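You operate a simulated robot arm through the tools that you are given. There is no shell and no other tool.

Carry out the task below with a simulated two-armed robot. There is one attempt and no reset: what you move stays moved.

Task
Take the shop cloth from the top of the tall carton and hang it over the handle of the blocks drawer.

Only the result counts: the job must be done as asked and must still hold three seconds after the hand-in. Knocking over, shifting, dropping, spilling or breaking anything else fails it. Flat cloth is picked up by pressing the open fingertips on it (5 to 10 N) and closing them slowly along it; thin cloth reads only 2 to 8 mm in the jaws.

Robot
Two 7-joint arms with two-finger parallel grippers on one trunk, on a base that moves. Base frame: it is fixed to the floor where the robot stands at the start and does not move with it; the origin is under the middle of the robot, x ahead of it, y to its left, z up. Lengths are in m, angles in rad, forces in N, time in s.
The left shoulder is at the start at [0.11, 0.169, 1.4], the right one opposite. With the tool pointing down near the work surface each hand reaches from about 0.1 to 0.56 m from the robot's upright axis, wherever it stands, measured 20 degrees to its own side. Payload 1.57 kg a hand.
The TCP of each hand is the grasp point between the finger pads, 0.03 m short of the fingertips. In the tool frame z runs along the fingers and y along their closing line. Largest opening 0.08 m; finger width 0.017, thickness 0.012; the body of the gripper, 0.04 by 0.082 m, starts 0.08 m behind the TCP.
Orientation is told as [roll, pitch, yaw] about the base's x, y, z axes, in that order, counted from this pose: with the fingers straight down and closing along the base's y, the tool's x points along the base's -x, its y along +y and its z along -z.

Tools
- The arms move only by the tool apply_moves. It takes "left_series", "right_series" or both (then of equal length, played together; a hand with none holds still); each is a list of rows, each an object (a shift or turn left out is 0, a gripper value left out holds the last) with "linear": the shift along the tool's x, y, z in m, a list of three; "turn": the turn, a rotation vector about the tool's x, y, z in rad, a list of three; "claw": the opening in per cent of the stroke, from 0 (shut) to 100 (fully open). In form: [{"linear": [dx, dy, dz], "turn": [rx, ry, rz], "claw": claw}, ...]. A call has 1 to 20 rows; each row is the pose to reach, as a shift and turn from the pose commanded when the call began, along the tool's axes at that moment. Each row takes 0.2 s and may step no farther than 0.05 m and 0.15 rad from the row before; otherwise, or with a gripper value out of range, the whole call is refused. Where a pose cannot be reached the arm comes as near as it can. A force on the tool above 40 N (or 10 N above the force at the start of the call, whichever is more), or a blocked arm, ends the call early, and 0.2 s more pass. The fingers move at their own pace (about 0.072 m/s each) and stop on an object; they squeeze with about 43 N. The grip force told is the motor's: it shows also when the fingers shut on nothing. Time passes only in rows, and 0.2 s behind the last, so rows that repeat a pose let the fingers close. The reply holds the time, the measured pose of the TCP, the force on the tool along the base axes, the opening and the grip force, in the units named above and with some noise, with the torque about the TCP (base axes, N m) and any sound that the robot's microphone picked up.
- Cameras (640 x 400 px; columns grow to the right, rows downward): "scene" is now at [0.1396, 0.0352, 1.5725]; the picture's right is [0.50, -0.86, 0.00], its down [-0.73, -0.43, -0.53] and it looks along [0.46, 0.27, -0.85] (base axes); focal length 277 px, centre (320, 200). "left" rides on the left gripper at [0.072, 0.007, -0.122] in its tool frame; the picture's right is [-0.09, 1.00, 0.00], its down [-0.84, -0.08, -0.54] and it looks along [-0.54, -0.05, 0.84] (tool axes); focal length 238 px, centre (320, 200). "right" rides on the right gripper at [0.072, -0.007, -0.122] in its tool frame; the picture's right is [0.09, 1.00, 0.00], its down [-0.84, 0.08, -0.54] and it looks along [-0.54, 0.05, 0.84] (tool axes); focal length 238 px, centre (320, 200). There is no depth. A picture from a camera that has moved, and an enlarged one, comes with that camera's place and axes in the base frame and with its lens.
- snapshot(camera): a new picture of that camera. It takes no simulated time.
- raise_lower(by): slides the trunk up (or, below 0, down) by that many m; the arms and the scene camera ride with it, the base frame stays. It gives what a move gives, with no picture.
- drive_base(legs): drives the robot by 1 to 6 legs, each [ahead, left, turn to the left] in m, m and rad, along the robot's own axes; the way and the turn of a leg run together, so that a leg with both is an arc; at most 1.5 m and 3.142 rad a leg. The arms and the cameras ride along, it lands a little off, and it stops where it bumps. It gives what a move gives.
- turn_head(pan, tilt): turns the head with the scene camera to pan (to the left, within 1.501 rad either way) and tilt (down, from -0.506 to 1.204), counted from straight ahead of the robot. It gives what a move gives.
- inspect(camera, box): a new picture of the part [left, top, right, bottom] of that camera's present view, enlarged. It takes no simulated time.
- job_done(): hands the job in; it is judged then, once.

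Places have to be worked out from the pictures, the camera data and where the tool is seen. Open the grippers and draw the arms clear of the work before you hand the job in, unless the task says otherwise.

The tools are called as name(argument=value, ...) on one line, values as JSON. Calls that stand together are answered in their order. apply_moves: Moves the arms, as the interface text tells. Its arguments: {"type":"object","properties":{"left_series":{"type":"array"},"right_series":{"type":"array"}},"required":[]} The other tools are called the same way: raise_lower (by) moves the trunk up or down; drive_base (legs) drives the base; turn_head (pan, tilt) turns the head that bears the scene camera; snapshot (camera) takes a picture; inspect (camera, box) takes an enlarged picture of a part of a camera's view; job_done () hands the job in.

At the start:

```text
time_s: 0.0
left_tcp_pos: [0.4945, 0.5104, 0.9354]
left_tcp_rot: [0.001, 0.0, 0.0]
left_force: [-0.1, 0.1, -0.3]
left_ft_torque: [0.0, 0.01, 0.0]
left_finger_gap: 0.0801
left_grasp_force: 0.1
right_tcp_pos: [0.6408, 0.0746, 1.0648]
right_tcp_rot: [-0.001, 0.0, -0.002]
right_force: [-0.3, 0.6, -0.4]
right_ft_torque: [-0.01, 0.02, -0.02]
right_finger_gap: 0.0801
right_grasp_force: 0.0
trunk travel left (down, up): [-0.714, 0.176]
robot x, y, heading: [0.0018, 0.0013, -0.001]
head pan, tilt (commanded): [0.527, 1.009]
```

scene: 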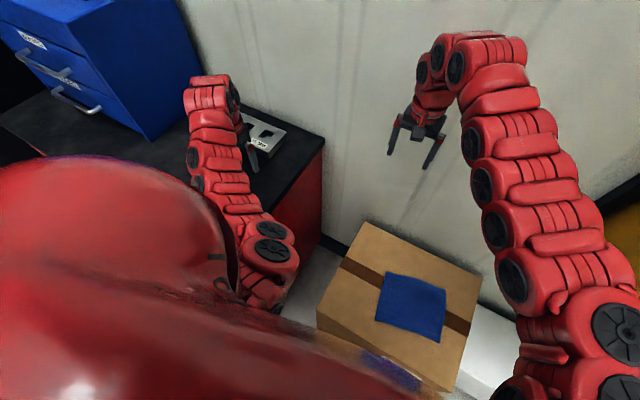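
right: 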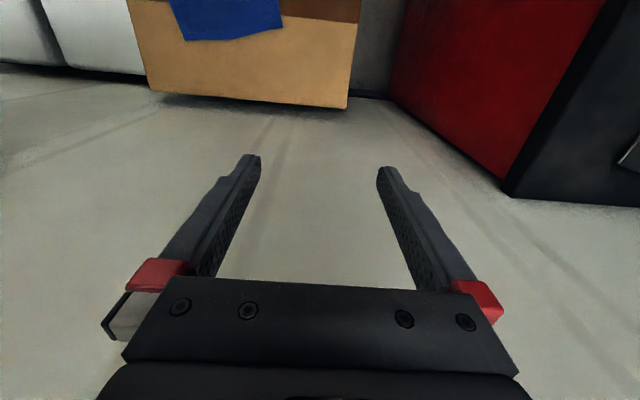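
left: 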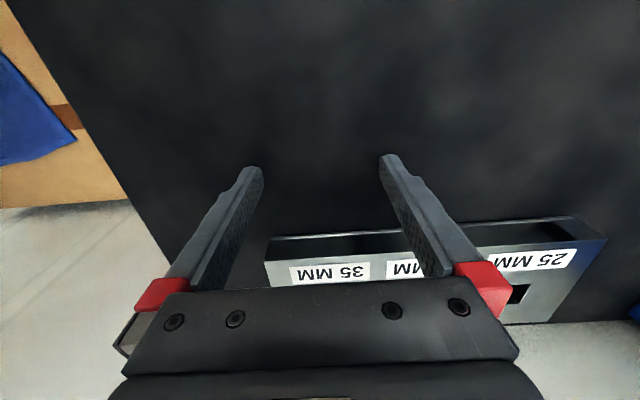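

I'll start by looking at the scene in more detail, to find the carton, the cloth and the drawer cabinet.

inspect(camera="scene", box=[0, 0, 320, 200])

inspect(camera="scene", box=[280, 200, 540, 400])

```text
2.00 times, centred on (160, 100) of scene
camera zoom: at [0.1396, 0.0352, 1.5725], right [0.5, -0.86, 0.0], down [-0.73, -0.43, -0.53], along [0.46, 0.27, -0.85], focal length 554 px, centre (640, 400)
```

zoom: 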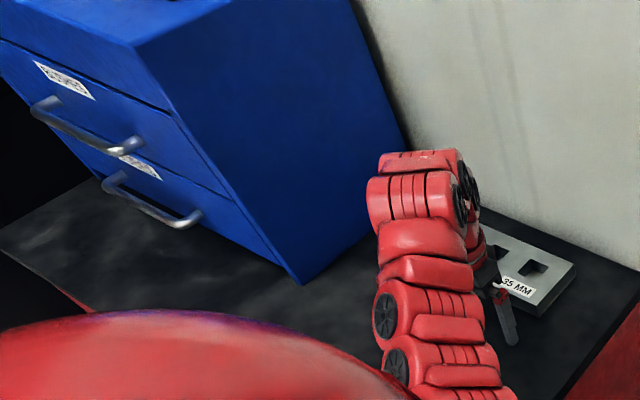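

```text
2.00 times, centred on (410, 300) of scene
camera zoom: at [0.1396, 0.0352, 1.5725], right [0.5, -0.86, 0.0], down [-0.73, -0.43, -0.53], along [0.46, 0.27, -0.85], focal length 554 px, centre (140, 0)
```

zoom: 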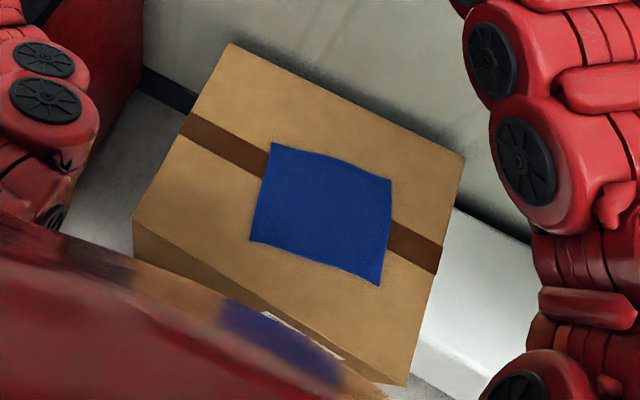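

The carton top comes out at about z≈0.55, spanning x 0.30–0.69 and y −0.33–0.145, with the cloth centred near (0.48, −0.135). I'll turn the head to the left towards the blue cabinet so I can read its drawer labels.

turn_head(pan=1.1, tilt=0.75)

snapshot(camera="scene")

```text
time_s: 1.0
left_tcp_pos: [0.4965, 0.5112, 0.9352]
left_tcp_rot: [0.001, 0.0, -0.001]
left_force: [0.2, 0.0, 0.5]
left_ft_torque: [0.02, -0.02, 0.02]
left_finger_gap: 0.0799
left_grasp_force: 0.1
right_tcp_pos: [0.6412, 0.0754, 1.066]
right_tcp_rot: [0.0, -0.001, -0.002]
right_force: [0.4, -0.1, -0.1]
right_ft_torque: [-0.02, -0.04, 0.0]
right_finger_gap: 0.08
right_grasp_force: 0.0
trunk travel left (down, up): [-0.714, 0.176]
robot x, y, heading: [0.0006, 0.0008, 0.002]
head pan, tilt (commanded): [1.1, 0.75]
```

```text
taken
camera scene: at [0.1175, 0.0742, 1.5921], right [0.89, -0.45, 0.0], down [-0.31, -0.61, -0.73], along [0.33, 0.65, -0.68], focal length 277 px, centre (320, 200)
```

scene: 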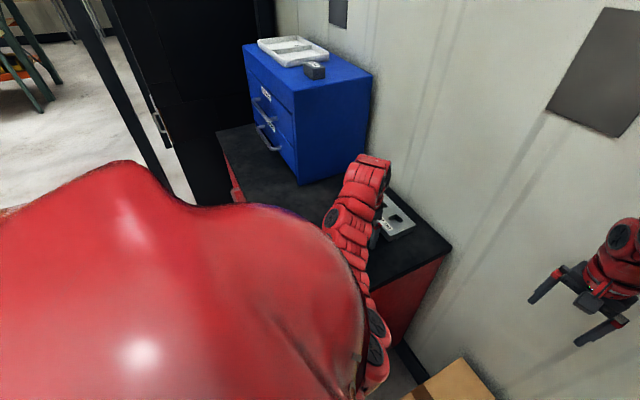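

The cabinet stands on the bench against the wall, with items on its top. I'll zoom in on its front.

inspect(camera="scene", box=[200, 20, 400, 200])

inspect(camera="scene", box=[225, 60, 315, 160])

```text
2.22 times, centred on (300, 110) of scene
camera zoom: at [0.1175, 0.0742, 1.5921], right [0.89, -0.45, 0.0], down [-0.31, -0.61, -0.73], along [0.33, 0.65, -0.68], focal length 616 px, centre (364, 400)
```

zoom: 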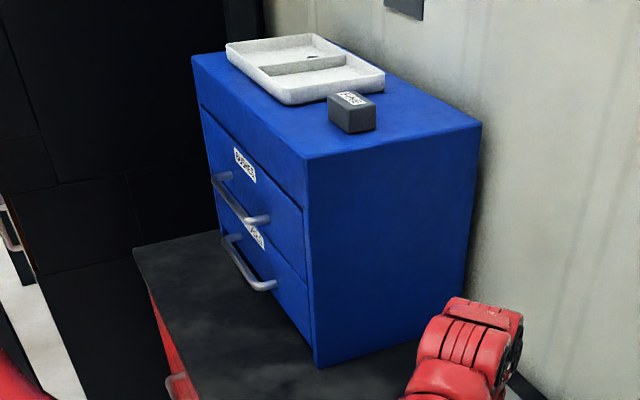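

```text
4.00 times, centred on (270, 110) of scene
camera zoom: at [0.1175, 0.0742, 1.5921], right [0.89, -0.45, 0.0], down [-0.31, -0.61, -0.73], along [0.33, 0.65, -0.68], focal length 1108 px, centre (520, 560)
```

zoom: 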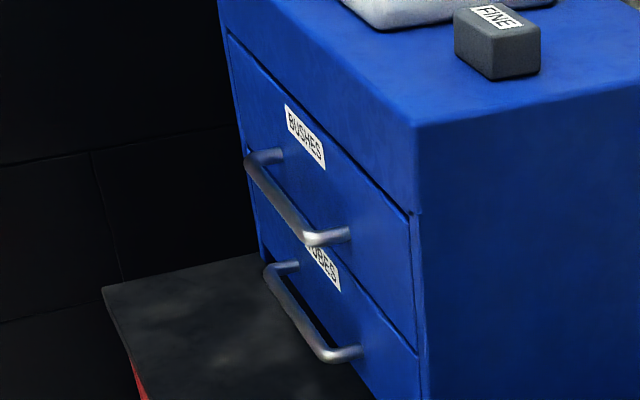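

The upper drawer reads roughly "BUSHES" and the lower label is partly hidden behind a handle. The red bench also seems to have drawers, so I'll look around before driving anywhere.

turn_head(pan=1.5, tilt=0.5)

snapshot(camera="scene")

turn_head(pan=-0.9, tilt=0.6)

snapshot(camera="scene")

turn_head(pan=-1.5, tilt=0.4)

snapshot(camera="scene")

```text
time_s: 1.9
left_tcp_pos: [0.4961, 0.5108, 0.9359]
left_tcp_rot: [0.0, -0.001, 0.0]
left_force: [-0.1, -0.1, -0.3]
left_ft_torque: [-0.01, 0.03, 0.03]
left_finger_gap: 0.0799
left_grasp_force: 0.0
right_tcp_pos: [0.6423, 0.0752, 1.0666]
right_tcp_rot: [0.0, 0.002, -0.001]
right_force: [-0.1, 0.6, 0.4]
right_ft_torque: [-0.01, 0.0, -0.01]
right_finger_gap: 0.0801
right_grasp_force: 0.1
trunk travel left (down, up): [-0.714, 0.176]
robot x, y, heading: [-0.0005, -0.0009, 0.003]
head pan, tilt (commanded): [1.499, 0.499]
```

```text
taken
camera scene: at [0.0864, 0.0911, 1.6141], right [1.0, -0.07, 0.0], down [-0.03, -0.48, -0.88], along [0.06, 0.88, -0.48], focal length 277 px, centre (320, 200)
```

scene: 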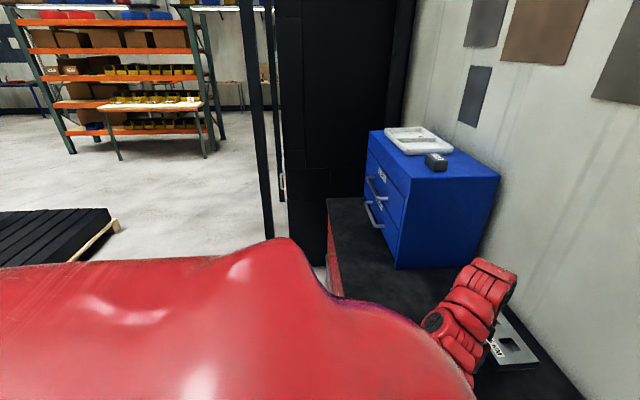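

```text
time_s: 4.0
left_tcp_pos: [0.4957, 0.5108, 0.936]
left_tcp_rot: [0.0, 0.001, 0.0]
left_force: [0.3, 0.8, -0.5]
left_ft_torque: [0.01, 0.02, -0.02]
left_finger_gap: 0.0799
left_grasp_force: 0.0
right_tcp_pos: [0.6409, 0.0751, 1.0658]
right_tcp_rot: [0.0, -0.001, -0.001]
right_force: [-0.7, 0.4, -0.2]
right_ft_torque: [0.01, 0.0, -0.04]
right_finger_gap: 0.0802
right_grasp_force: 0.0
trunk travel left (down, up): [-0.714, 0.176]
robot x, y, heading: [0.0013, 0.0018, 0.003]
head pan, tilt (commanded): [-0.901, 0.6]
```

```text
taken
camera scene: at [0.1348, -0.0688, 1.6051], right [-0.78, -0.62, 0.0], down [-0.35, 0.44, -0.83], along [0.51, -0.65, -0.56], focal length 277 px, centre (320, 200)
```

scene: 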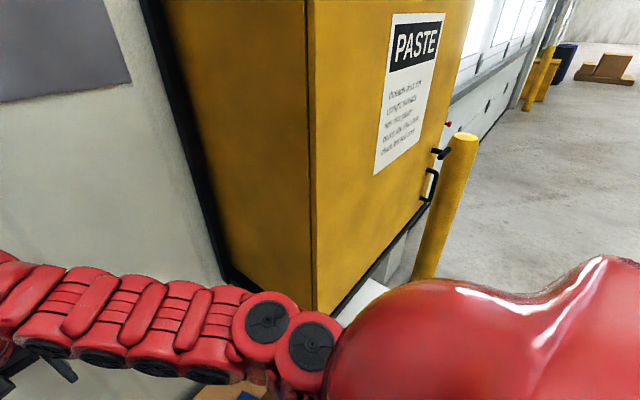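

```text
time_s: 5.0
left_tcp_pos: [0.4944, 0.5099, 0.9359]
left_tcp_rot: [-0.001, -0.001, 0.0]
left_force: [0.6, 0.2, 0.6]
left_ft_torque: [-0.01, 0.01, 0.02]
left_finger_gap: 0.08
left_grasp_force: 0.0
right_tcp_pos: [0.6416, 0.076, 1.0655]
right_tcp_rot: [0.001, 0.001, -0.002]
right_force: [0.2, -0.9, -0.2]
right_ft_torque: [0.03, -0.01, 0.0]
right_finger_gap: 0.0799
right_grasp_force: 0.0
trunk travel left (down, up): [-0.714, 0.176]
robot x, y, heading: [0.0004, 0.0005, -0.002]
head pan, tilt (commanded): [-1.499, 0.4]
```

```text
taken
camera scene: at [0.0866, -0.092, 1.6233], right [-1.0, -0.07, 0.0], down [-0.03, 0.39, -0.92], along [0.07, -0.92, -0.39], focal length 277 px, centre (320, 200)
```

scene: 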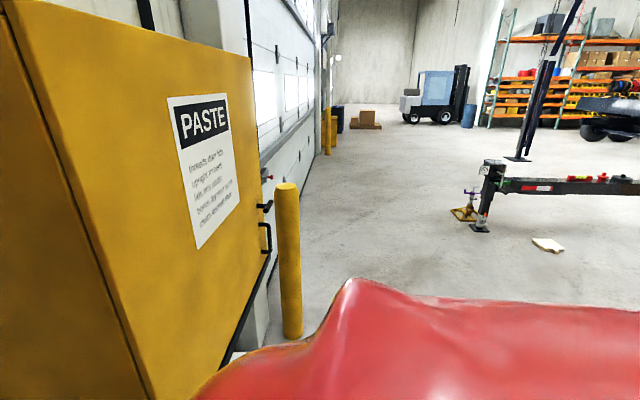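

There is open floor to the left and behind. I'll turn the head back left and zoom in on the cabinet labels and the bench front from this lower angle.

turn_head(pan=1.5, tilt=0.5)

inspect(camera="scene", box=[320, 120, 440, 280])

inspect(camera="scene", box=[355, 140, 415, 240])

```text
time_s: 7.7
left_tcp_pos: [0.4973, 0.5108, 0.9354]
left_tcp_rot: [0.001, -0.001, 0.0]
left_force: [-0.3, -0.6, -0.1]
left_ft_torque: [0.0, -0.01, 0.02]
left_finger_gap: 0.0803
left_grasp_force: 0.1
right_tcp_pos: [0.6407, 0.076, 1.0653]
right_tcp_rot: [0.0, 0.001, -0.002]
right_force: [0.1, 0.0, -0.5]
right_ft_torque: [0.02, 0.02, 0.02]
right_finger_gap: 0.0801
right_grasp_force: 0.1
trunk travel left (down, up): [-0.714, 0.176]
robot x, y, heading: [-0.0004, -0.0013, 0.002]
head pan, tilt (commanded): [1.499, 0.499]
```

```text
2.50 times, centred on (380, 200) of scene
camera zoom: at [0.0864, 0.0912, 1.6141], right [1.0, -0.07, 0.0], down [-0.03, -0.48, -0.88], along [0.06, 0.88, -0.48], focal length 693 px, centre (170, 200)
```

zoom: 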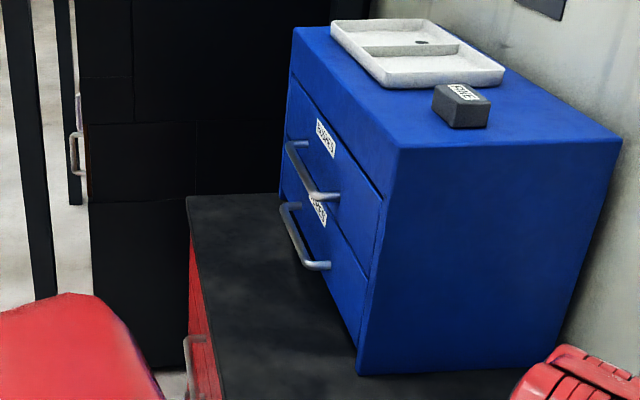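

```text
4.00 times, centred on (385, 190) of scene
camera zoom: at [0.0864, 0.0912, 1.6141], right [1.0, -0.07, 0.0], down [-0.03, -0.48, -0.88], along [0.06, 0.88, -0.48], focal length 1108 px, centre (60, 240)
```

zoom: 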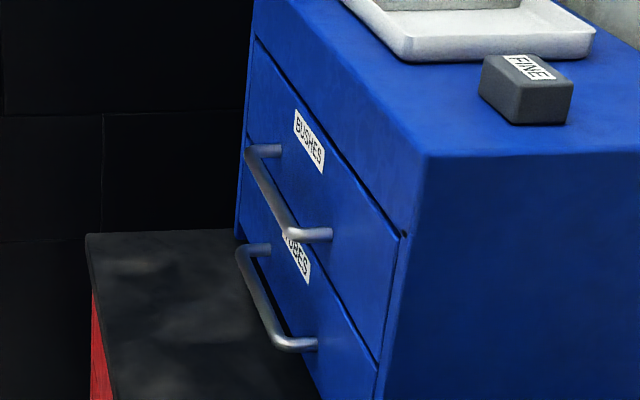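

Neither cabinet drawer reads "blocks", and the red bench front, with its own handles, is hidden from here. I'll raise the left hand off the bench and then back the base away to get a view of that front.

apply_moves(left_series=[{"linear": [0, 0, -0.04]}, {"linear": [0, 0, -0.08]}, {"linear": [0.03, 0, -0.12]}, {"linear": [0.06, 0, -0.15]}])

drive_base(legs=[[-0.5, 0, 0]])

snapshot(camera="scene")

```text
time_s: 8.7
left_tcp_pos: [0.5039, 0.515, 0.9572]
left_tcp_rot: [0.0, -0.001, -0.001]
left_force: [-0.3, -0.6, -0.1]
left_ft_torque: [0.01, -0.01, -0.02]
left_finger_gap: 0.0802
left_grasp_force: 0.0
left hand out of reach, approached as far as the arm can: row 1, 2, 3, 4
right_tcp_pos: [0.6411, 0.0748, 1.0661]
right_tcp_rot: [-0.001, 0.0, -0.001]
right_force: [0.2, 0.3, 0.1]
right_ft_torque: [0.0, 0.01, 0.01]
right_finger_gap: 0.0798
right_grasp_force: 0.1
trunk travel left (down, up): [-0.714, 0.176]
robot x, y, heading: [-0.0003, 0.0, 0.0]
head pan, tilt (commanded): [1.499, 0.499]
```

```text
time_s: 11.6
left_tcp_pos: [0.0048, 0.5145, 0.9563]
left_tcp_rot: [-0.001, 0.001, -0.001]
left_force: [-0.9, -0.3, -0.6]
left_ft_torque: [0.0, -0.02, 0.0]
left_finger_gap: 0.08
left_grasp_force: 0.0
right_tcp_pos: [0.1412, 0.0753, 1.0656]
right_tcp_rot: [0.0, 0.002, -0.002]
right_force: [-0.3, 0.0, 0.8]
right_ft_torque: [-0.02, 0.06, -0.02]
right_finger_gap: 0.0802
right_grasp_force: 0.0
trunk travel left (down, up): [-0.714, 0.176]
robot x, y, heading: [-0.5012, 0.0032, 0.004]
head pan, tilt (commanded): [1.499, 0.499]
```

```text
taken
camera scene: at [-0.4135, 0.0914, 1.6141], right [1.0, -0.07, 0.0], down [-0.03, -0.48, -0.88], along [0.06, 0.88, -0.48], focal length 277 px, centre (320, 200)
```

scene: 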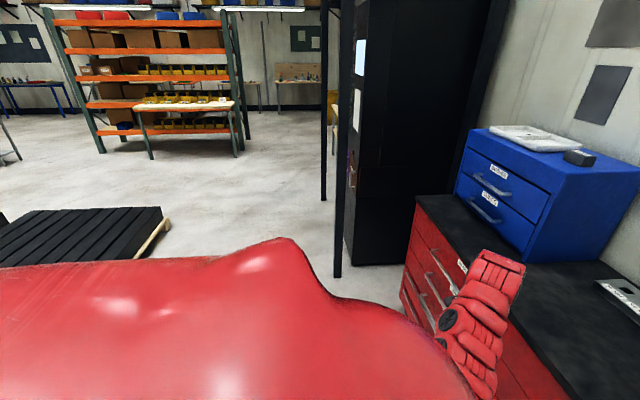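

Backed off cleanly. The red bench has several labelled drawers, so I'll aim the head at them.

turn_head(pan=1.0, tilt=0.6)

snapshot(camera="scene")

```text
time_s: 12.5
left_tcp_pos: [0.0055, 0.5142, 0.9572]
left_tcp_rot: [0.0, 0.001, -0.002]
left_force: [-1.0, -0.2, 0.0]
left_ft_torque: [-0.01, -0.02, 0.0]
left_finger_gap: 0.0802
left_grasp_force: 0.0
right_tcp_pos: [0.1419, 0.0741, 1.0651]
right_tcp_rot: [0.001, 0.0, -0.001]
right_force: [0.2, 1.2, -0.4]
right_ft_torque: [0.0, 0.01, -0.01]
right_finger_gap: 0.08
right_grasp_force: 0.1
trunk travel left (down, up): [-0.714, 0.176]
robot x, y, heading: [-0.4999, 0.0009, -0.003]
head pan, tilt (commanded): [1.0, 0.6]
```

```text
taken
camera scene: at [-0.3722, 0.075, 1.605], right [0.84, -0.54, 0.0], down [-0.31, -0.48, -0.82], along [0.45, 0.69, -0.57], focal length 277 px, centre (320, 200)
```

scene: 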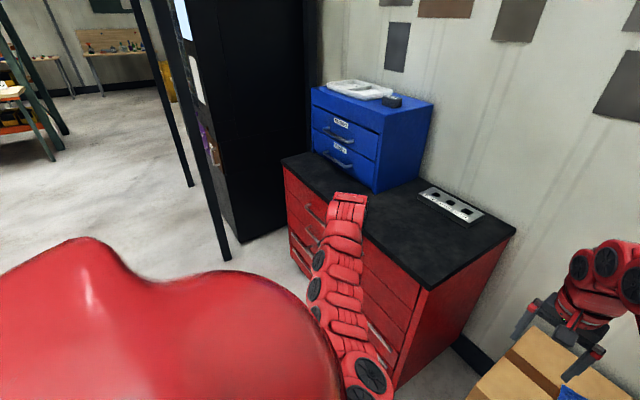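

inspect(camera="scene", box=[270, 150, 430, 390])

inspect(camera="scene", box=[310, 90, 400, 200])

```text
1.67 times, centred on (350, 270) of scene
camera zoom: at [-0.3722, 0.075, 1.605], right [0.84, -0.54, 0.0], down [-0.31, -0.48, -0.82], along [0.45, 0.69, -0.57], focal length 462 px, centre (270, 83)
```

zoom: 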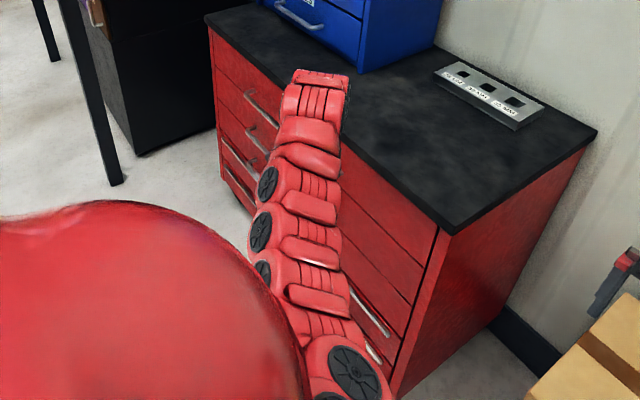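

```text
3.64 times, centred on (355, 145) of scene
camera zoom: at [-0.3722, 0.075, 1.605], right [0.84, -0.54, 0.0], down [-0.31, -0.48, -0.82], along [0.45, 0.69, -0.57], focal length 1008 px, centre (193, 400)
```

zoom: 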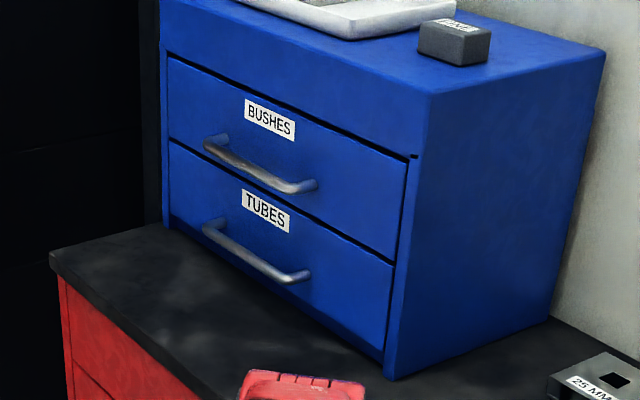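

The blue drawers are BUSHES and TUBES, so the blocks drawer must be in the red bench. The left wrist camera should see its front from here.

snapshot(camera="left")

snapshot(camera="right")

```text
taken
camera left: at [-0.0674, 0.5218, 1.0787], right [0.09, 1.0, 0.0], down [0.84, -0.08, 0.54], along [0.54, -0.05, -0.84], focal length 238 px, centre (320, 200)
```

left: 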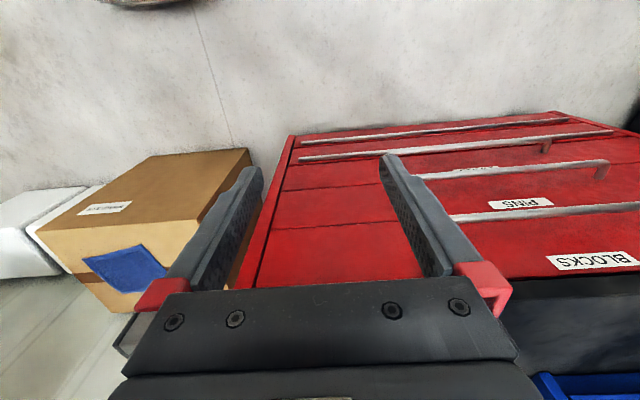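

```text
taken
camera right: at [0.0693, 0.0675, 1.1869], right [-0.09, 1.0, 0.0], down [0.84, 0.08, 0.54], along [0.54, 0.05, -0.84], focal length 238 px, centre (320, 200)
```

right: 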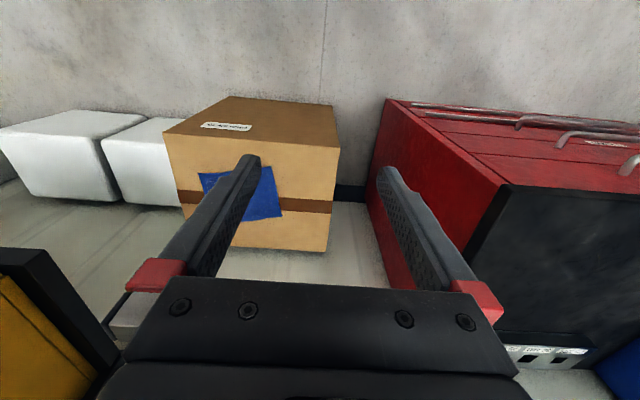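

The left wrist camera shows the labels: BLOCKS is the top red drawer and PINS is the one below, with the BLOCKS handle at about z≈0.77. I'll strafe left to see that handle fully and measure it.

drive_base(legs=[[0, 0.35, 0]])

snapshot(camera="left")

snapshot(camera="scene")

```text
time_s: 14.8
left_tcp_pos: [0.0051, 0.8632, 0.9549]
left_tcp_rot: [-0.001, 0.0, -0.001]
left_force: [0.7, 0.4, -0.8]
left_ft_torque: [0.01, 0.0, 0.02]
left_finger_gap: 0.0802
left_grasp_force: 0.1
right_tcp_pos: [0.142, 0.4242, 1.0653]
right_tcp_rot: [0.0, 0.0, -0.003]
right_force: [0.2, -0.3, -0.9]
right_ft_torque: [0.02, 0.02, -0.02]
right_finger_gap: 0.0799
right_grasp_force: 0.1
trunk travel left (down, up): [-0.714, 0.176]
robot x, y, heading: [-0.5028, 0.3508, 0.005]
head pan, tilt (commanded): [1.0, 0.6]
```

```text
taken
camera left: at [-0.0685, 0.8702, 1.0788], right [0.09, 1.0, 0.0], down [0.84, -0.08, 0.54], along [0.54, -0.05, -0.84], focal length 238 px, centre (320, 200)
```

left: 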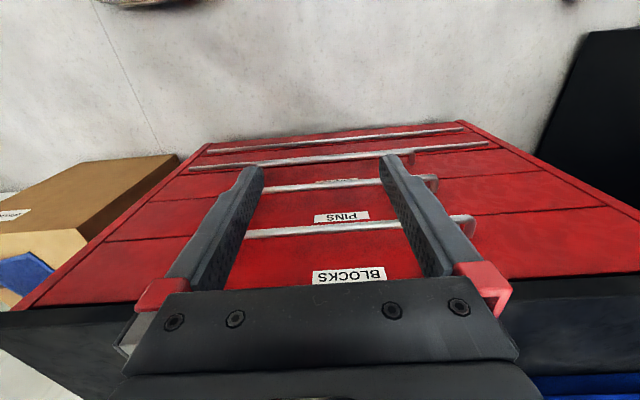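

```text
taken
camera scene: at [-0.3726, 0.4227, 1.6051], right [0.84, -0.54, 0.0], down [-0.3, -0.48, -0.83], along [0.45, 0.69, -0.56], focal length 277 px, centre (320, 200)
```

scene: 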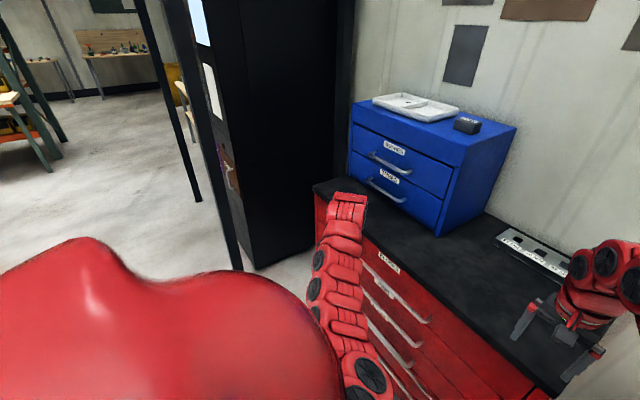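

Now I can see the BLOCKS handle in the scene view too; I'll zoom in on both cameras to measure it.

inspect(camera="scene", box=[340, 230, 500, 390])

inspect(camera="left", box=[180, 120, 520, 300])

```text
2.50 times, centred on (420, 310) of scene
camera zoom: at [-0.3726, 0.4227, 1.6051], right [0.84, -0.54, 0.0], down [-0.3, -0.48, -0.83], along [0.45, 0.69, -0.56], focal length 693 px, centre (70, -75)
```

zoom: 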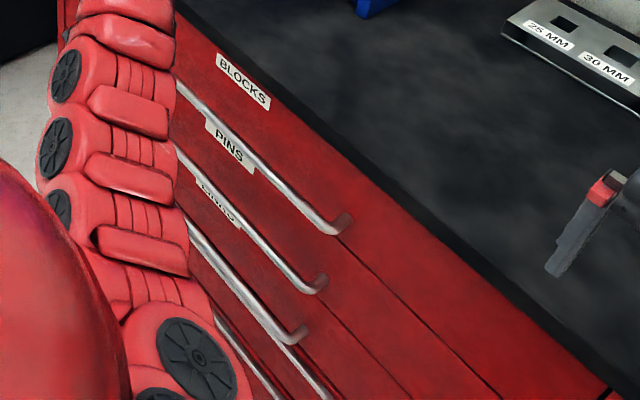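

```text
1.88 times, centred on (350, 210) of left
camera zoom: at [-0.0685, 0.8702, 1.0788], right [0.09, 1.0, 0.0], down [0.84, -0.08, 0.54], along [0.54, -0.05, -0.84], focal length 449 px, centre (264, 181)
```

zoom: 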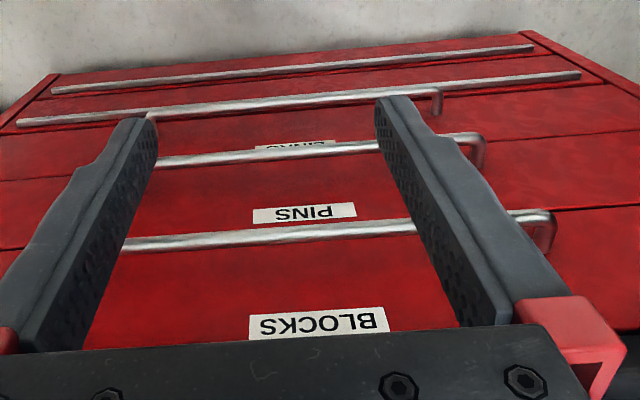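

The BLOCKS handle is a long bar at roughly y 0.67–1.12, x≈0.21, z≈0.745, about 4 cm in front of the drawer face. I plan to pick the cloth by its two near corners with both hands, so first I'll fold the arms in to a compact working pose here in the open.

apply_moves(left_series=[{"linear": [0.0142, -0.0422, 0]}, {"linear": [0.0284, -0.0844, 0]}, {"linear": [0.0427, -0.1267, 0]}, {"linear": [0.0569, -0.1689, 0]}, {"linear": [0.0711, -0.2111, 0]}, {"linear": [0.0853, -0.2533, 0]}, {"linear": [0.0996, -0.2956, 0]}, {"linear": [0.1138, -0.3378, 0]}, {"linear": [0.128, -0.38, 0]}], right_series=[{"linear": [0.025, -0.0222, 0]}, {"linear": [0.05, -0.0444, 0]}, {"linear": [0.075, -0.0667, 0]}, {"linear": [0.1, -0.0889, 0]}, {"linear": [0.125, -0.1111, 0]}, {"linear": [0.15, -0.1333, 0]}, {"linear": [0.175, -0.1556, 0]}, {"linear": [0.2, -0.1778, 0]}, {"linear": [0.225, -0.2, 0]}])

```text
time_s: 16.8
left_tcp_pos: [-0.0891, 0.4918, 0.9433]
left_tcp_rot: [-0.028, -0.002, -0.017]
left_force: [0.5, 0.0, 0.8]
left_ft_torque: [-0.01, -0.03, 0.04]
left_finger_gap: 0.08
left_grasp_force: 0.1
left hand out of reach, approached as far as the arm can: row 1, 2, 3, 4, 5, 6, 7, 8, 9
right_tcp_pos: [0.1207, 0.274, 1.082]
right_tcp_rot: [0.005, 0.036, 0.012]
right_force: [-0.6, 0.5, 0.6]
right_ft_torque: [-0.01, 0.03, 0.01]
right_finger_gap: 0.0799
right_grasp_force: 0.0
right hand out of reach, approached as far as the arm can: row 2, 3, 4, 5, 6, 7, 8, 9
trunk travel left (down, up): [-0.714, 0.176]
robot x, y, heading: [-0.5018, 0.3484, 0.002]
head pan, tilt (commanded): [1.0, 0.6]
```

Tool-down poses this high are out of reach close to the body. I'll lower both hands (still in open space) so they can come in.

apply_moves(left_series=[{"linear": [0, 0, 0.04]}, {"linear": [0, 0, 0.08]}, {"linear": [0, 0, 0.12]}, {"linear": [0, 0, 0.16]}, {"linear": [0, 0, 0.2]}, {"linear": [0, 0, 0.2]}], right_series=[{"linear": [0, 0, 0.04]}, {"linear": [0, 0, 0.08]}, {"linear": [0, 0, 0.12]}, {"linear": [0, 0, 0.16]}, {"linear": [0, 0, 0.2]}, {"linear": [0, 0, 0.2]}])

```text
time_s: 18.2
left_tcp_pos: [-0.0894, 0.4935, 0.7439]
left_tcp_rot: [0.001, -0.001, 0.0]
left_force: [0.2, -0.9, -0.1]
left_ft_torque: [0.05, -0.04, -0.03]
left_finger_gap: 0.08
left_grasp_force: 0.1
right_tcp_pos: [0.12, 0.2756, 0.8826]
right_tcp_rot: [-0.002, 0.0, -0.003]
right_force: [-0.5, 0.7, -0.9]
right_ft_torque: [-0.03, -0.02, 0.01]
right_finger_gap: 0.0801
right_grasp_force: 0.0
right hand out of reach, approached as far as the arm can: row 1, 2, 3
trunk travel left (down, up): [-0.714, 0.176]
robot x, y, heading: [-0.4994, 0.3496, 0.002]
head pan, tilt (commanded): [1.0, 0.6]
```

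Both hands are tool-down and reachable now. I'll bring the right hand in to match the left.

apply_moves(right_series=[{"linear": [0.032, -0.011, 0.023]}, {"linear": [0.063, -0.022, 0.047]}, {"linear": [0.095, -0.033, 0.07]}, {"linear": [0.127, -0.044, 0.093]}, {"linear": [0.158, -0.055, 0.117]}, {"linear": [0.19, -0.066, 0.14]}, {"linear": [0.19, -0.066, 0.14]}])

turn_head(pan=0.0, tilt=0.9)

snapshot(camera="scene")

```text
time_s: 19.8
left_tcp_pos: [-0.0889, 0.4927, 0.7433]
left_tcp_rot: [0.0, 0.0, 0.002]
left_force: [-1.0, 0.0, 0.6]
left_ft_torque: [-0.02, -0.01, 0.0]
left_finger_gap: 0.0802
left_grasp_force: 0.0
right_tcp_pos: [-0.069, 0.2088, 0.7418]
right_tcp_rot: [-0.001, -0.001, 0.0]
right_force: [0.2, 0.3, 0.3]
right_ft_torque: [-0.02, 0.03, 0.01]
right_finger_gap: 0.0802
right_grasp_force: 0.1
trunk travel left (down, up): [-0.714, 0.176]
robot x, y, heading: [-0.5027, 0.3441, 0.001]
head pan, tilt (commanded): [1.0, 0.6]
```

```text
time_s: 21.1
left_tcp_pos: [-0.0903, 0.4937, 0.7442]
left_tcp_rot: [-0.001, -0.001, 0.0]
left_force: [0.1, -0.2, 0.2]
left_ft_torque: [0.01, -0.04, 0.03]
left_finger_gap: 0.0797
left_grasp_force: 0.0
right_tcp_pos: [-0.0693, 0.2093, 0.7428]
right_tcp_rot: [0.0, 0.0, -0.001]
right_force: [0.2, 0.0, 0.3]
right_ft_torque: [0.01, 0.0, 0.02]
right_finger_gap: 0.0801
right_grasp_force: 0.1
trunk travel left (down, up): [-0.714, 0.176]
robot x, y, heading: [-0.5026, 0.3443, -0.003]
head pan, tilt (commanded): [0.0, 0.901]
```

```text
taken
camera scene: at [-0.3449, 0.3484, 1.5803], right [0.0, -1.0, 0.0], down [-0.78, 0.0, -0.62], along [0.62, 0.0, -0.78], focal length 277 px, centre (320, 200)
```

scene: 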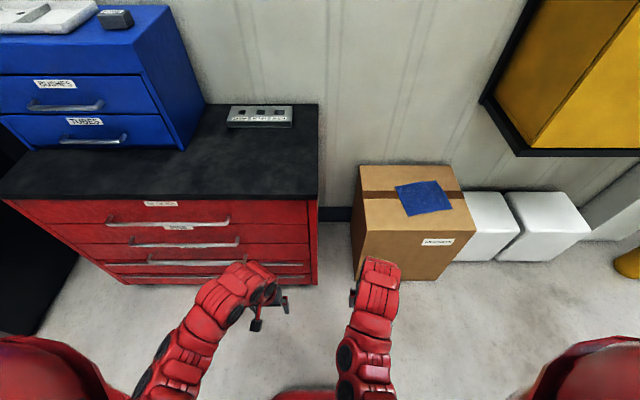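

This view shows everything well: carton with cloth on the right, bench with the BLOCKS handle on the left. I'll zoom in to measure the handle, lip and cloth more precisely.

inspect(camera="scene", box=[90, 180, 330, 290])

inspect(camera="scene", box=[340, 150, 500, 290])

snapshot(camera="left")

```text
2.67 times, centred on (210, 235) of scene
camera zoom: at [-0.3449, 0.3484, 1.5803], right [0.0, -1.0, 0.0], down [-0.78, 0.0, -0.62], along [0.62, 0.0, -0.78], focal length 739 px, centre (613, 107)
```

zoom: 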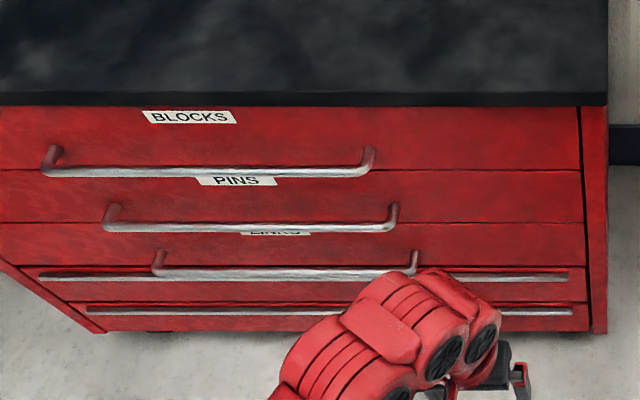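

```text
2.86 times, centred on (420, 220) of scene
camera zoom: at [-0.3449, 0.3484, 1.5803], right [0.0, -1.0, 0.0], down [-0.78, 0.0, -0.62], along [0.62, 0.0, -0.78], focal length 792 px, centre (34, 143)
```

zoom: 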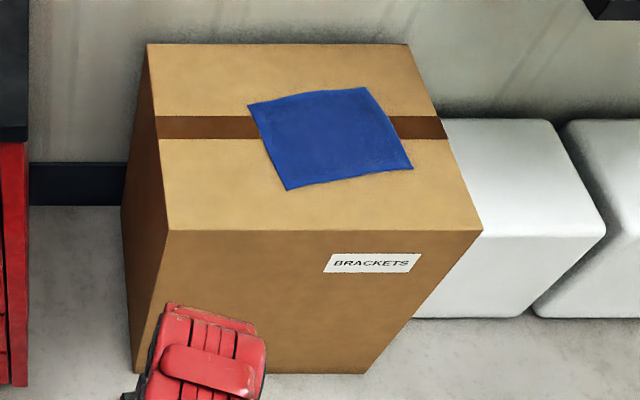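

```text
taken
camera left: at [-0.1617, 0.5006, 0.8662], right [0.09, 1.0, 0.0], down [0.84, -0.08, 0.54], along [0.54, -0.05, -0.84], focal length 238 px, centre (320, 200)
```

left: 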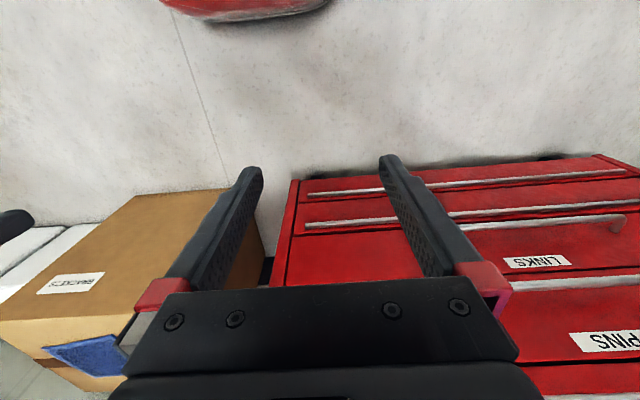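

Both views agree: carton top z≈0.555, cloth corners near D(0.37,−0.05), C(0.415,−0.26), A(0.55,−0.015), B(0.59,−0.23). I'll lower the trunk a bit and drive to stand centred in front of the cloth.

raise_lower(by=-0.08)

drive_base(legs=[[0, -0.494, 0], [0.49, 0, 0]])

turn_head(pan=0.0, tilt=1.1)

snapshot(camera="scene")

snapshot(camera="left")

snapshot(camera="right")

```text
time_s: 22.2
left_tcp_pos: [-0.0895, 0.4922, 0.665]
left_tcp_rot: [0.0, 0.001, 0.001]
left_force: [0.1, 0.6, 0.2]
left_ft_torque: [0.03, 0.0, -0.03]
left_finger_gap: 0.08
left_grasp_force: 0.0
right_tcp_pos: [-0.0697, 0.209, 0.6609]
right_tcp_rot: [-0.001, 0.001, 0.0]
right_force: [-0.7, 0.1, -0.2]
right_ft_torque: [0.0, -0.04, 0.01]
right_finger_gap: 0.0798
right_grasp_force: 0.0
trunk travel left (down, up): [-0.634, 0.256]
robot x, y, heading: [-0.5003, 0.3476, 0.0]
head pan, tilt (commanded): [0.0, 0.901]
```

```text
time_s: 27.6
left_tcp_pos: [0.3979, -0.0002, 0.6634]
left_tcp_rot: [-0.001, 0.0, 0.0]
left_force: [-0.1, -1.0, 0.1]
left_ft_torque: [-0.03, 0.01, 0.02]
left_finger_gap: 0.0802
left_grasp_force: 0.0
right_tcp_pos: [0.4165, -0.2854, 0.6618]
right_tcp_rot: [-0.001, 0.003, -0.001]
right_force: [-0.8, -0.5, 0.5]
right_ft_torque: [0.0, 0.01, 0.05]
right_finger_gap: 0.0798
right_grasp_force: 0.1
trunk travel left (down, up): [-0.634, 0.256]
robot x, y, heading: [-0.0127, -0.1443, 0.001]
head pan, tilt (commanded): [0.0, 0.901]
```

```text
time_s: 28.3
left_tcp_pos: [0.3965, -0.0023, 0.6643]
left_tcp_rot: [0.002, 0.0, 0.0]
left_force: [-0.1, 0.1, -1.0]
left_ft_torque: [-0.03, 0.0, 0.02]
left_finger_gap: 0.0798
left_grasp_force: 0.1
right_tcp_pos: [0.4159, -0.2858, 0.6629]
right_tcp_rot: [-0.001, 0.0, -0.002]
right_force: [-0.4, 0.3, -0.5]
right_ft_torque: [-0.03, -0.01, 0.01]
right_finger_gap: 0.0799
right_grasp_force: 0.0
trunk travel left (down, up): [-0.634, 0.256]
robot x, y, heading: [-0.0158, -0.1459, 0.004]
head pan, tilt (commanded): [0.0, 1.1]
```

```text
taken
camera scene: at [0.1285, -0.1455, 1.4865], right [0.0, -1.0, 0.0], down [-0.89, 0.0, -0.45], along [0.45, 0.0, -0.89], focal length 277 px, centre (320, 200)
```

scene: 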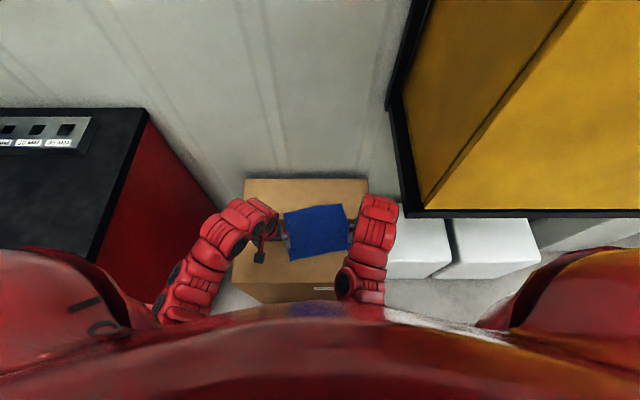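

```text
taken
camera left: at [0.3243, 0.0065, 0.7863], right [0.09, 1.0, 0.0], down [0.84, -0.08, 0.54], along [0.54, -0.05, -0.84], focal length 238 px, centre (320, 200)
```

left: 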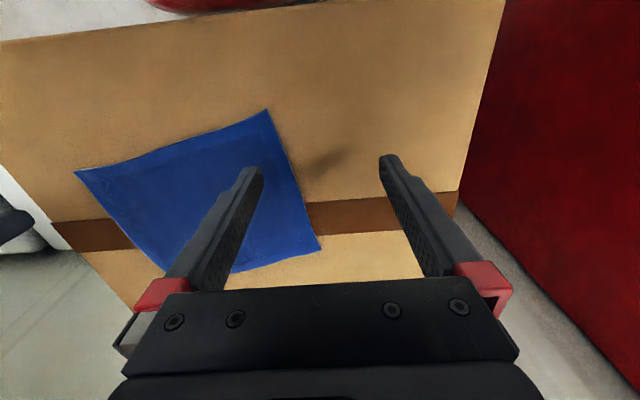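

```text
taken
camera right: at [0.3442, -0.2928, 0.7838], right [-0.09, 1.0, 0.0], down [0.84, 0.08, 0.54], along [0.54, 0.05, -0.84], focal length 238 px, centre (320, 200)
```

right: 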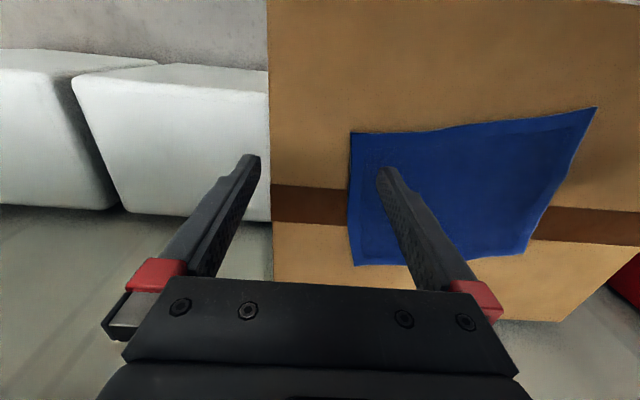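

The wrist cameras refine the cloth: top at z≈0.563, corner D≈(0.368,−0.045), corner C≈(0.409,−0.259), edge turned about 0.19 rad. I'll hover the left hand just inside corner D with the jaws half open and aligned with that edge.

apply_moves(left_series=[{"linear": [0.0, -0.03, 0.0], "turn": [0, 0, -0.07], "claw": 62}, {"linear": [0.003, -0.06, 0.01], "turn": [0, 0, -0.14], "claw": 62}, {"linear": [0.007, -0.081, 0.03], "turn": [0, 0, -0.19], "claw": 62}, {"linear": [0.007, -0.081, 0.048], "turn": [0, 0, -0.19], "claw": 62}, {"linear": [0.007, -0.081, 0.048], "turn": [0, 0, -0.19], "claw": 62}])

snapshot(camera="left")

snapshot(camera="right")

inspect(camera="scene", box=[220, 170, 420, 310])

```text
time_s: 29.5
left_tcp_pos: [0.3902, -0.0812, 0.616]
left_tcp_rot: [-0.002, 0.0, 0.189]
left_force: [0.3, -0.5, -0.2]
left_ft_torque: [0.02, 0.01, -0.01]
left_finger_gap: 0.0497
left_grasp_force: 0.0
right_tcp_pos: [0.418, -0.2858, 0.6626]
right_tcp_rot: [0.0, 0.0, -0.002]
right_force: [0.2, -0.4, -0.8]
right_ft_torque: [-0.01, -0.01, 0.02]
right_finger_gap: 0.0801
right_grasp_force: 0.2
trunk travel left (down, up): [-0.634, 0.256]
robot x, y, heading: [-0.0144, -0.1445, 0.004]
head pan, tilt (commanded): [0.0, 1.1]
```

```text
taken
camera left: at [0.3169, -0.0883, 0.738], right [-0.1, 1.0, 0.0], down [0.84, 0.08, 0.54], along [0.54, 0.05, -0.84], focal length 238 px, centre (320, 200)
```

left: 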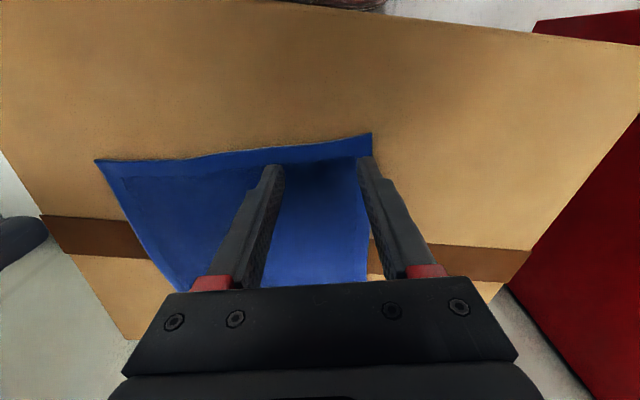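

```text
taken
camera right: at [0.3443, -0.2928, 0.7838], right [-0.09, 1.0, 0.0], down [0.84, 0.08, 0.54], along [0.54, 0.05, -0.84], focal length 238 px, centre (320, 200)
```

right: 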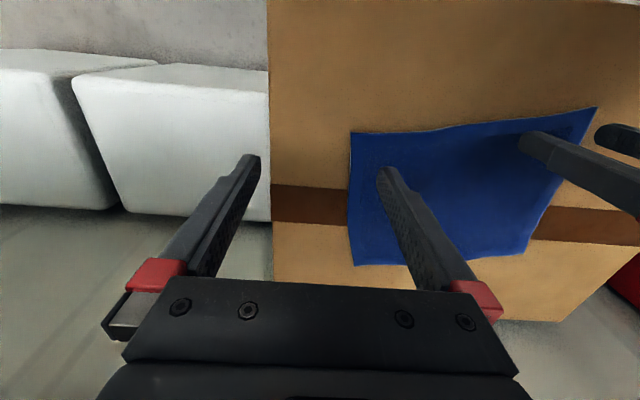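

```text
2.86 times, centred on (320, 240) of scene
camera zoom: at [0.1286, -0.1456, 1.4865], right [0.0, -1.0, 0.0], down [-0.89, 0.0, -0.45], along [0.45, 0.0, -0.89], focal length 792 px, centre (320, 86)
```

zoom: 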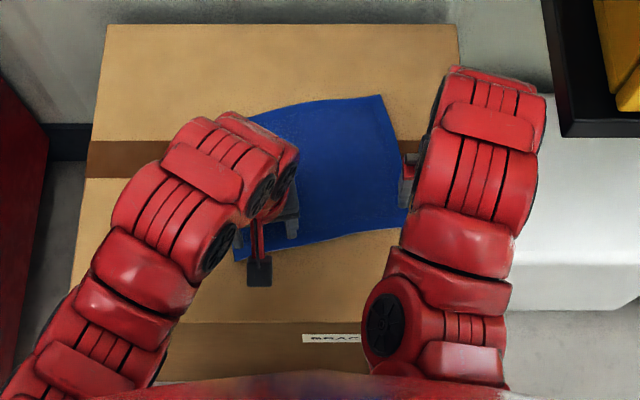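

The tips are over the cloth just inside corner D. I'll nudge a bit further onto the cloth and descend in small steps, watching the force.

apply_moves(left_series=[{"linear": [-0.003, -0.004, 0.008]}, {"linear": [-0.005, -0.005, 0.014]}, {"linear": [-0.005, -0.005, 0.018]}, {"linear": [-0.005, -0.005, 0.018]}])

```text
time_s: 30.5
left_tcp_pos: [0.3962, -0.0852, 0.5986]
left_tcp_rot: [0.001, -0.001, 0.19]
left_force: [0.1, -0.2, 0.1]
left_ft_torque: [0.0, -0.01, 0.01]
left_finger_gap: 0.0493
left_grasp_force: 0.2
right_tcp_pos: [0.4168, -0.2859, 0.6623]
right_tcp_rot: [0.001, 0.0, -0.002]
right_force: [-0.5, 0.2, -0.7]
right_ft_torque: [-0.01, -0.01, 0.02]
right_finger_gap: 0.0798
right_grasp_force: 0.2
trunk travel left (down, up): [-0.634, 0.256]
robot x, y, heading: [-0.0161, -0.1438, 0.004]
head pan, tilt (commanded): [0.0, 1.1]
```

No contact yet at TCP z≈0.598; I'll continue down in 2 mm steps.

apply_moves(left_series=[{"linear": [0, 0, 0.002]}, {"linear": [0, 0, 0.004]}, {"linear": [0, 0, 0.006]}, {"linear": [0, 0, 0.006]}])

```text
time_s: 31.5
left_tcp_pos: [0.3951, -0.0856, 0.5921]
left_tcp_rot: [0.001, -0.001, 0.191]
left_force: [-0.4, 2.2, 14.0]
left_ft_torque: [0.09, 0.01, 0.04]
left_finger_gap: 0.0496
left_grasp_force: 0.0
right_tcp_pos: [0.4165, -0.2843, 0.6628]
right_tcp_rot: [0.001, 0.002, -0.002]
right_force: [0.5, 0.6, -0.3]
right_ft_torque: [0.06, -0.03, 0.01]
right_finger_gap: 0.0802
right_grasp_force: 0.0
trunk travel left (down, up): [-0.634, 0.256]
robot x, y, heading: [-0.0132, -0.1466, -0.002]
head pan, tilt (commanded): [0.0, 1.1]
```

Contact with 14 N, slightly too firm. I'll ease off a little to get into the 5–10 N band.

apply_moves(left_series=[{"linear": [0, 0, -0.0008]}, {"linear": [0, 0, -0.0008]}])

```text
time_s: 32.1
left_tcp_pos: [0.3955, -0.0854, 0.5933]
left_tcp_rot: [0.0, -0.001, 0.189]
left_force: [1.6, 2.4, 11.1]
left_ft_torque: [0.11, -0.03, -0.01]
left_finger_gap: 0.0496
left_grasp_force: 0.1
right_tcp_pos: [0.4166, -0.2846, 0.6632]
right_tcp_rot: [-0.001, 0.0, -0.003]
right_force: [-0.2, -0.8, 1.0]
right_ft_torque: [0.02, -0.01, 0.01]
right_finger_gap: 0.0801
right_grasp_force: 0.1
trunk travel left (down, up): [-0.634, 0.256]
robot x, y, heading: [-0.0128, -0.1449, 0.001]
head pan, tilt (commanded): [0.0, 1.1]
```

Stiffness is about 3.5 N/mm; I'll ease another 0.9 mm (about 8 N) and close the fingers slowly along the cloth.

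apply_moves(left_series=[{"linear": [0, 0, -0.0009], "claw": 62}, {"linear": [0, 0, -0.0009], "claw": 57}, {"linear": [0, 0, -0.0009], "claw": 52}, {"linear": [0, 0, -0.0009], "claw": 47}, {"linear": [0, 0, -0.0009], "claw": 42}, {"linear": [0, 0, -0.0009], "claw": 37}, {"linear": [0, 0, -0.0009], "claw": 32}, {"linear": [0, 0, -0.0009], "claw": 27}, {"linear": [0, 0, -0.0009], "claw": 22}, {"linear": [0, 0, -0.0009], "claw": 17}, {"linear": [0, 0, -0.0009], "claw": 12}, {"linear": [0, 0, -0.0009], "claw": 8}, {"linear": [0, 0, -0.0009], "claw": 4}, {"linear": [0, 0, -0.0009], "claw": 0}, {"linear": [0, 0, -0.0009], "claw": 0}, {"linear": [0, 0, -0.0009], "claw": 0}])

snapshot(camera="left")

snapshot(camera="right")

```text
time_s: 35.5
left_tcp_pos: [0.3947, -0.0857, 0.5944]
left_tcp_rot: [0.001, -0.002, 0.191]
left_force: [0.0, 0.6, 2.8]
left_ft_torque: [0.0, -0.02, 0.03]
left_finger_gap: 0.0045
left_grasp_force: 25.3
right_tcp_pos: [0.4165, -0.2846, 0.6619]
right_tcp_rot: [0.0, 0.0, -0.003]
right_force: [0.1, 0.9, -0.8]
right_ft_torque: [-0.03, -0.02, 0.0]
right_finger_gap: 0.0799
right_grasp_force: 0.1
trunk travel left (down, up): [-0.634, 0.256]
robot x, y, heading: [-0.015, -0.1456, 0.001]
head pan, tilt (commanded): [0.0, 1.1]
```

```text
taken
camera left: at [0.3233, -0.0922, 0.7161], right [-0.1, 1.0, 0.0], down [0.84, 0.08, 0.54], along [0.54, 0.05, -0.84], focal length 238 px, centre (320, 200)
```

left: 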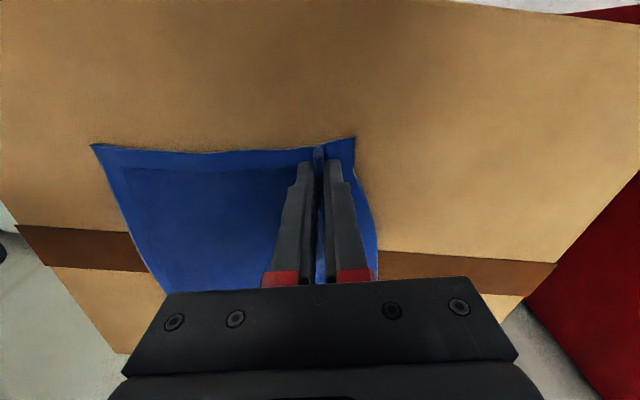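

```text
taken
camera right: at [0.3442, -0.2928, 0.7838], right [-0.09, 1.0, 0.0], down [0.84, 0.08, 0.54], along [0.54, 0.05, -0.84], focal length 238 px, centre (320, 200)
```

right: 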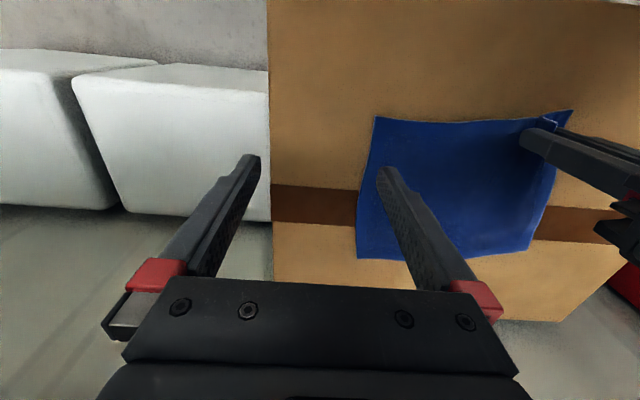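

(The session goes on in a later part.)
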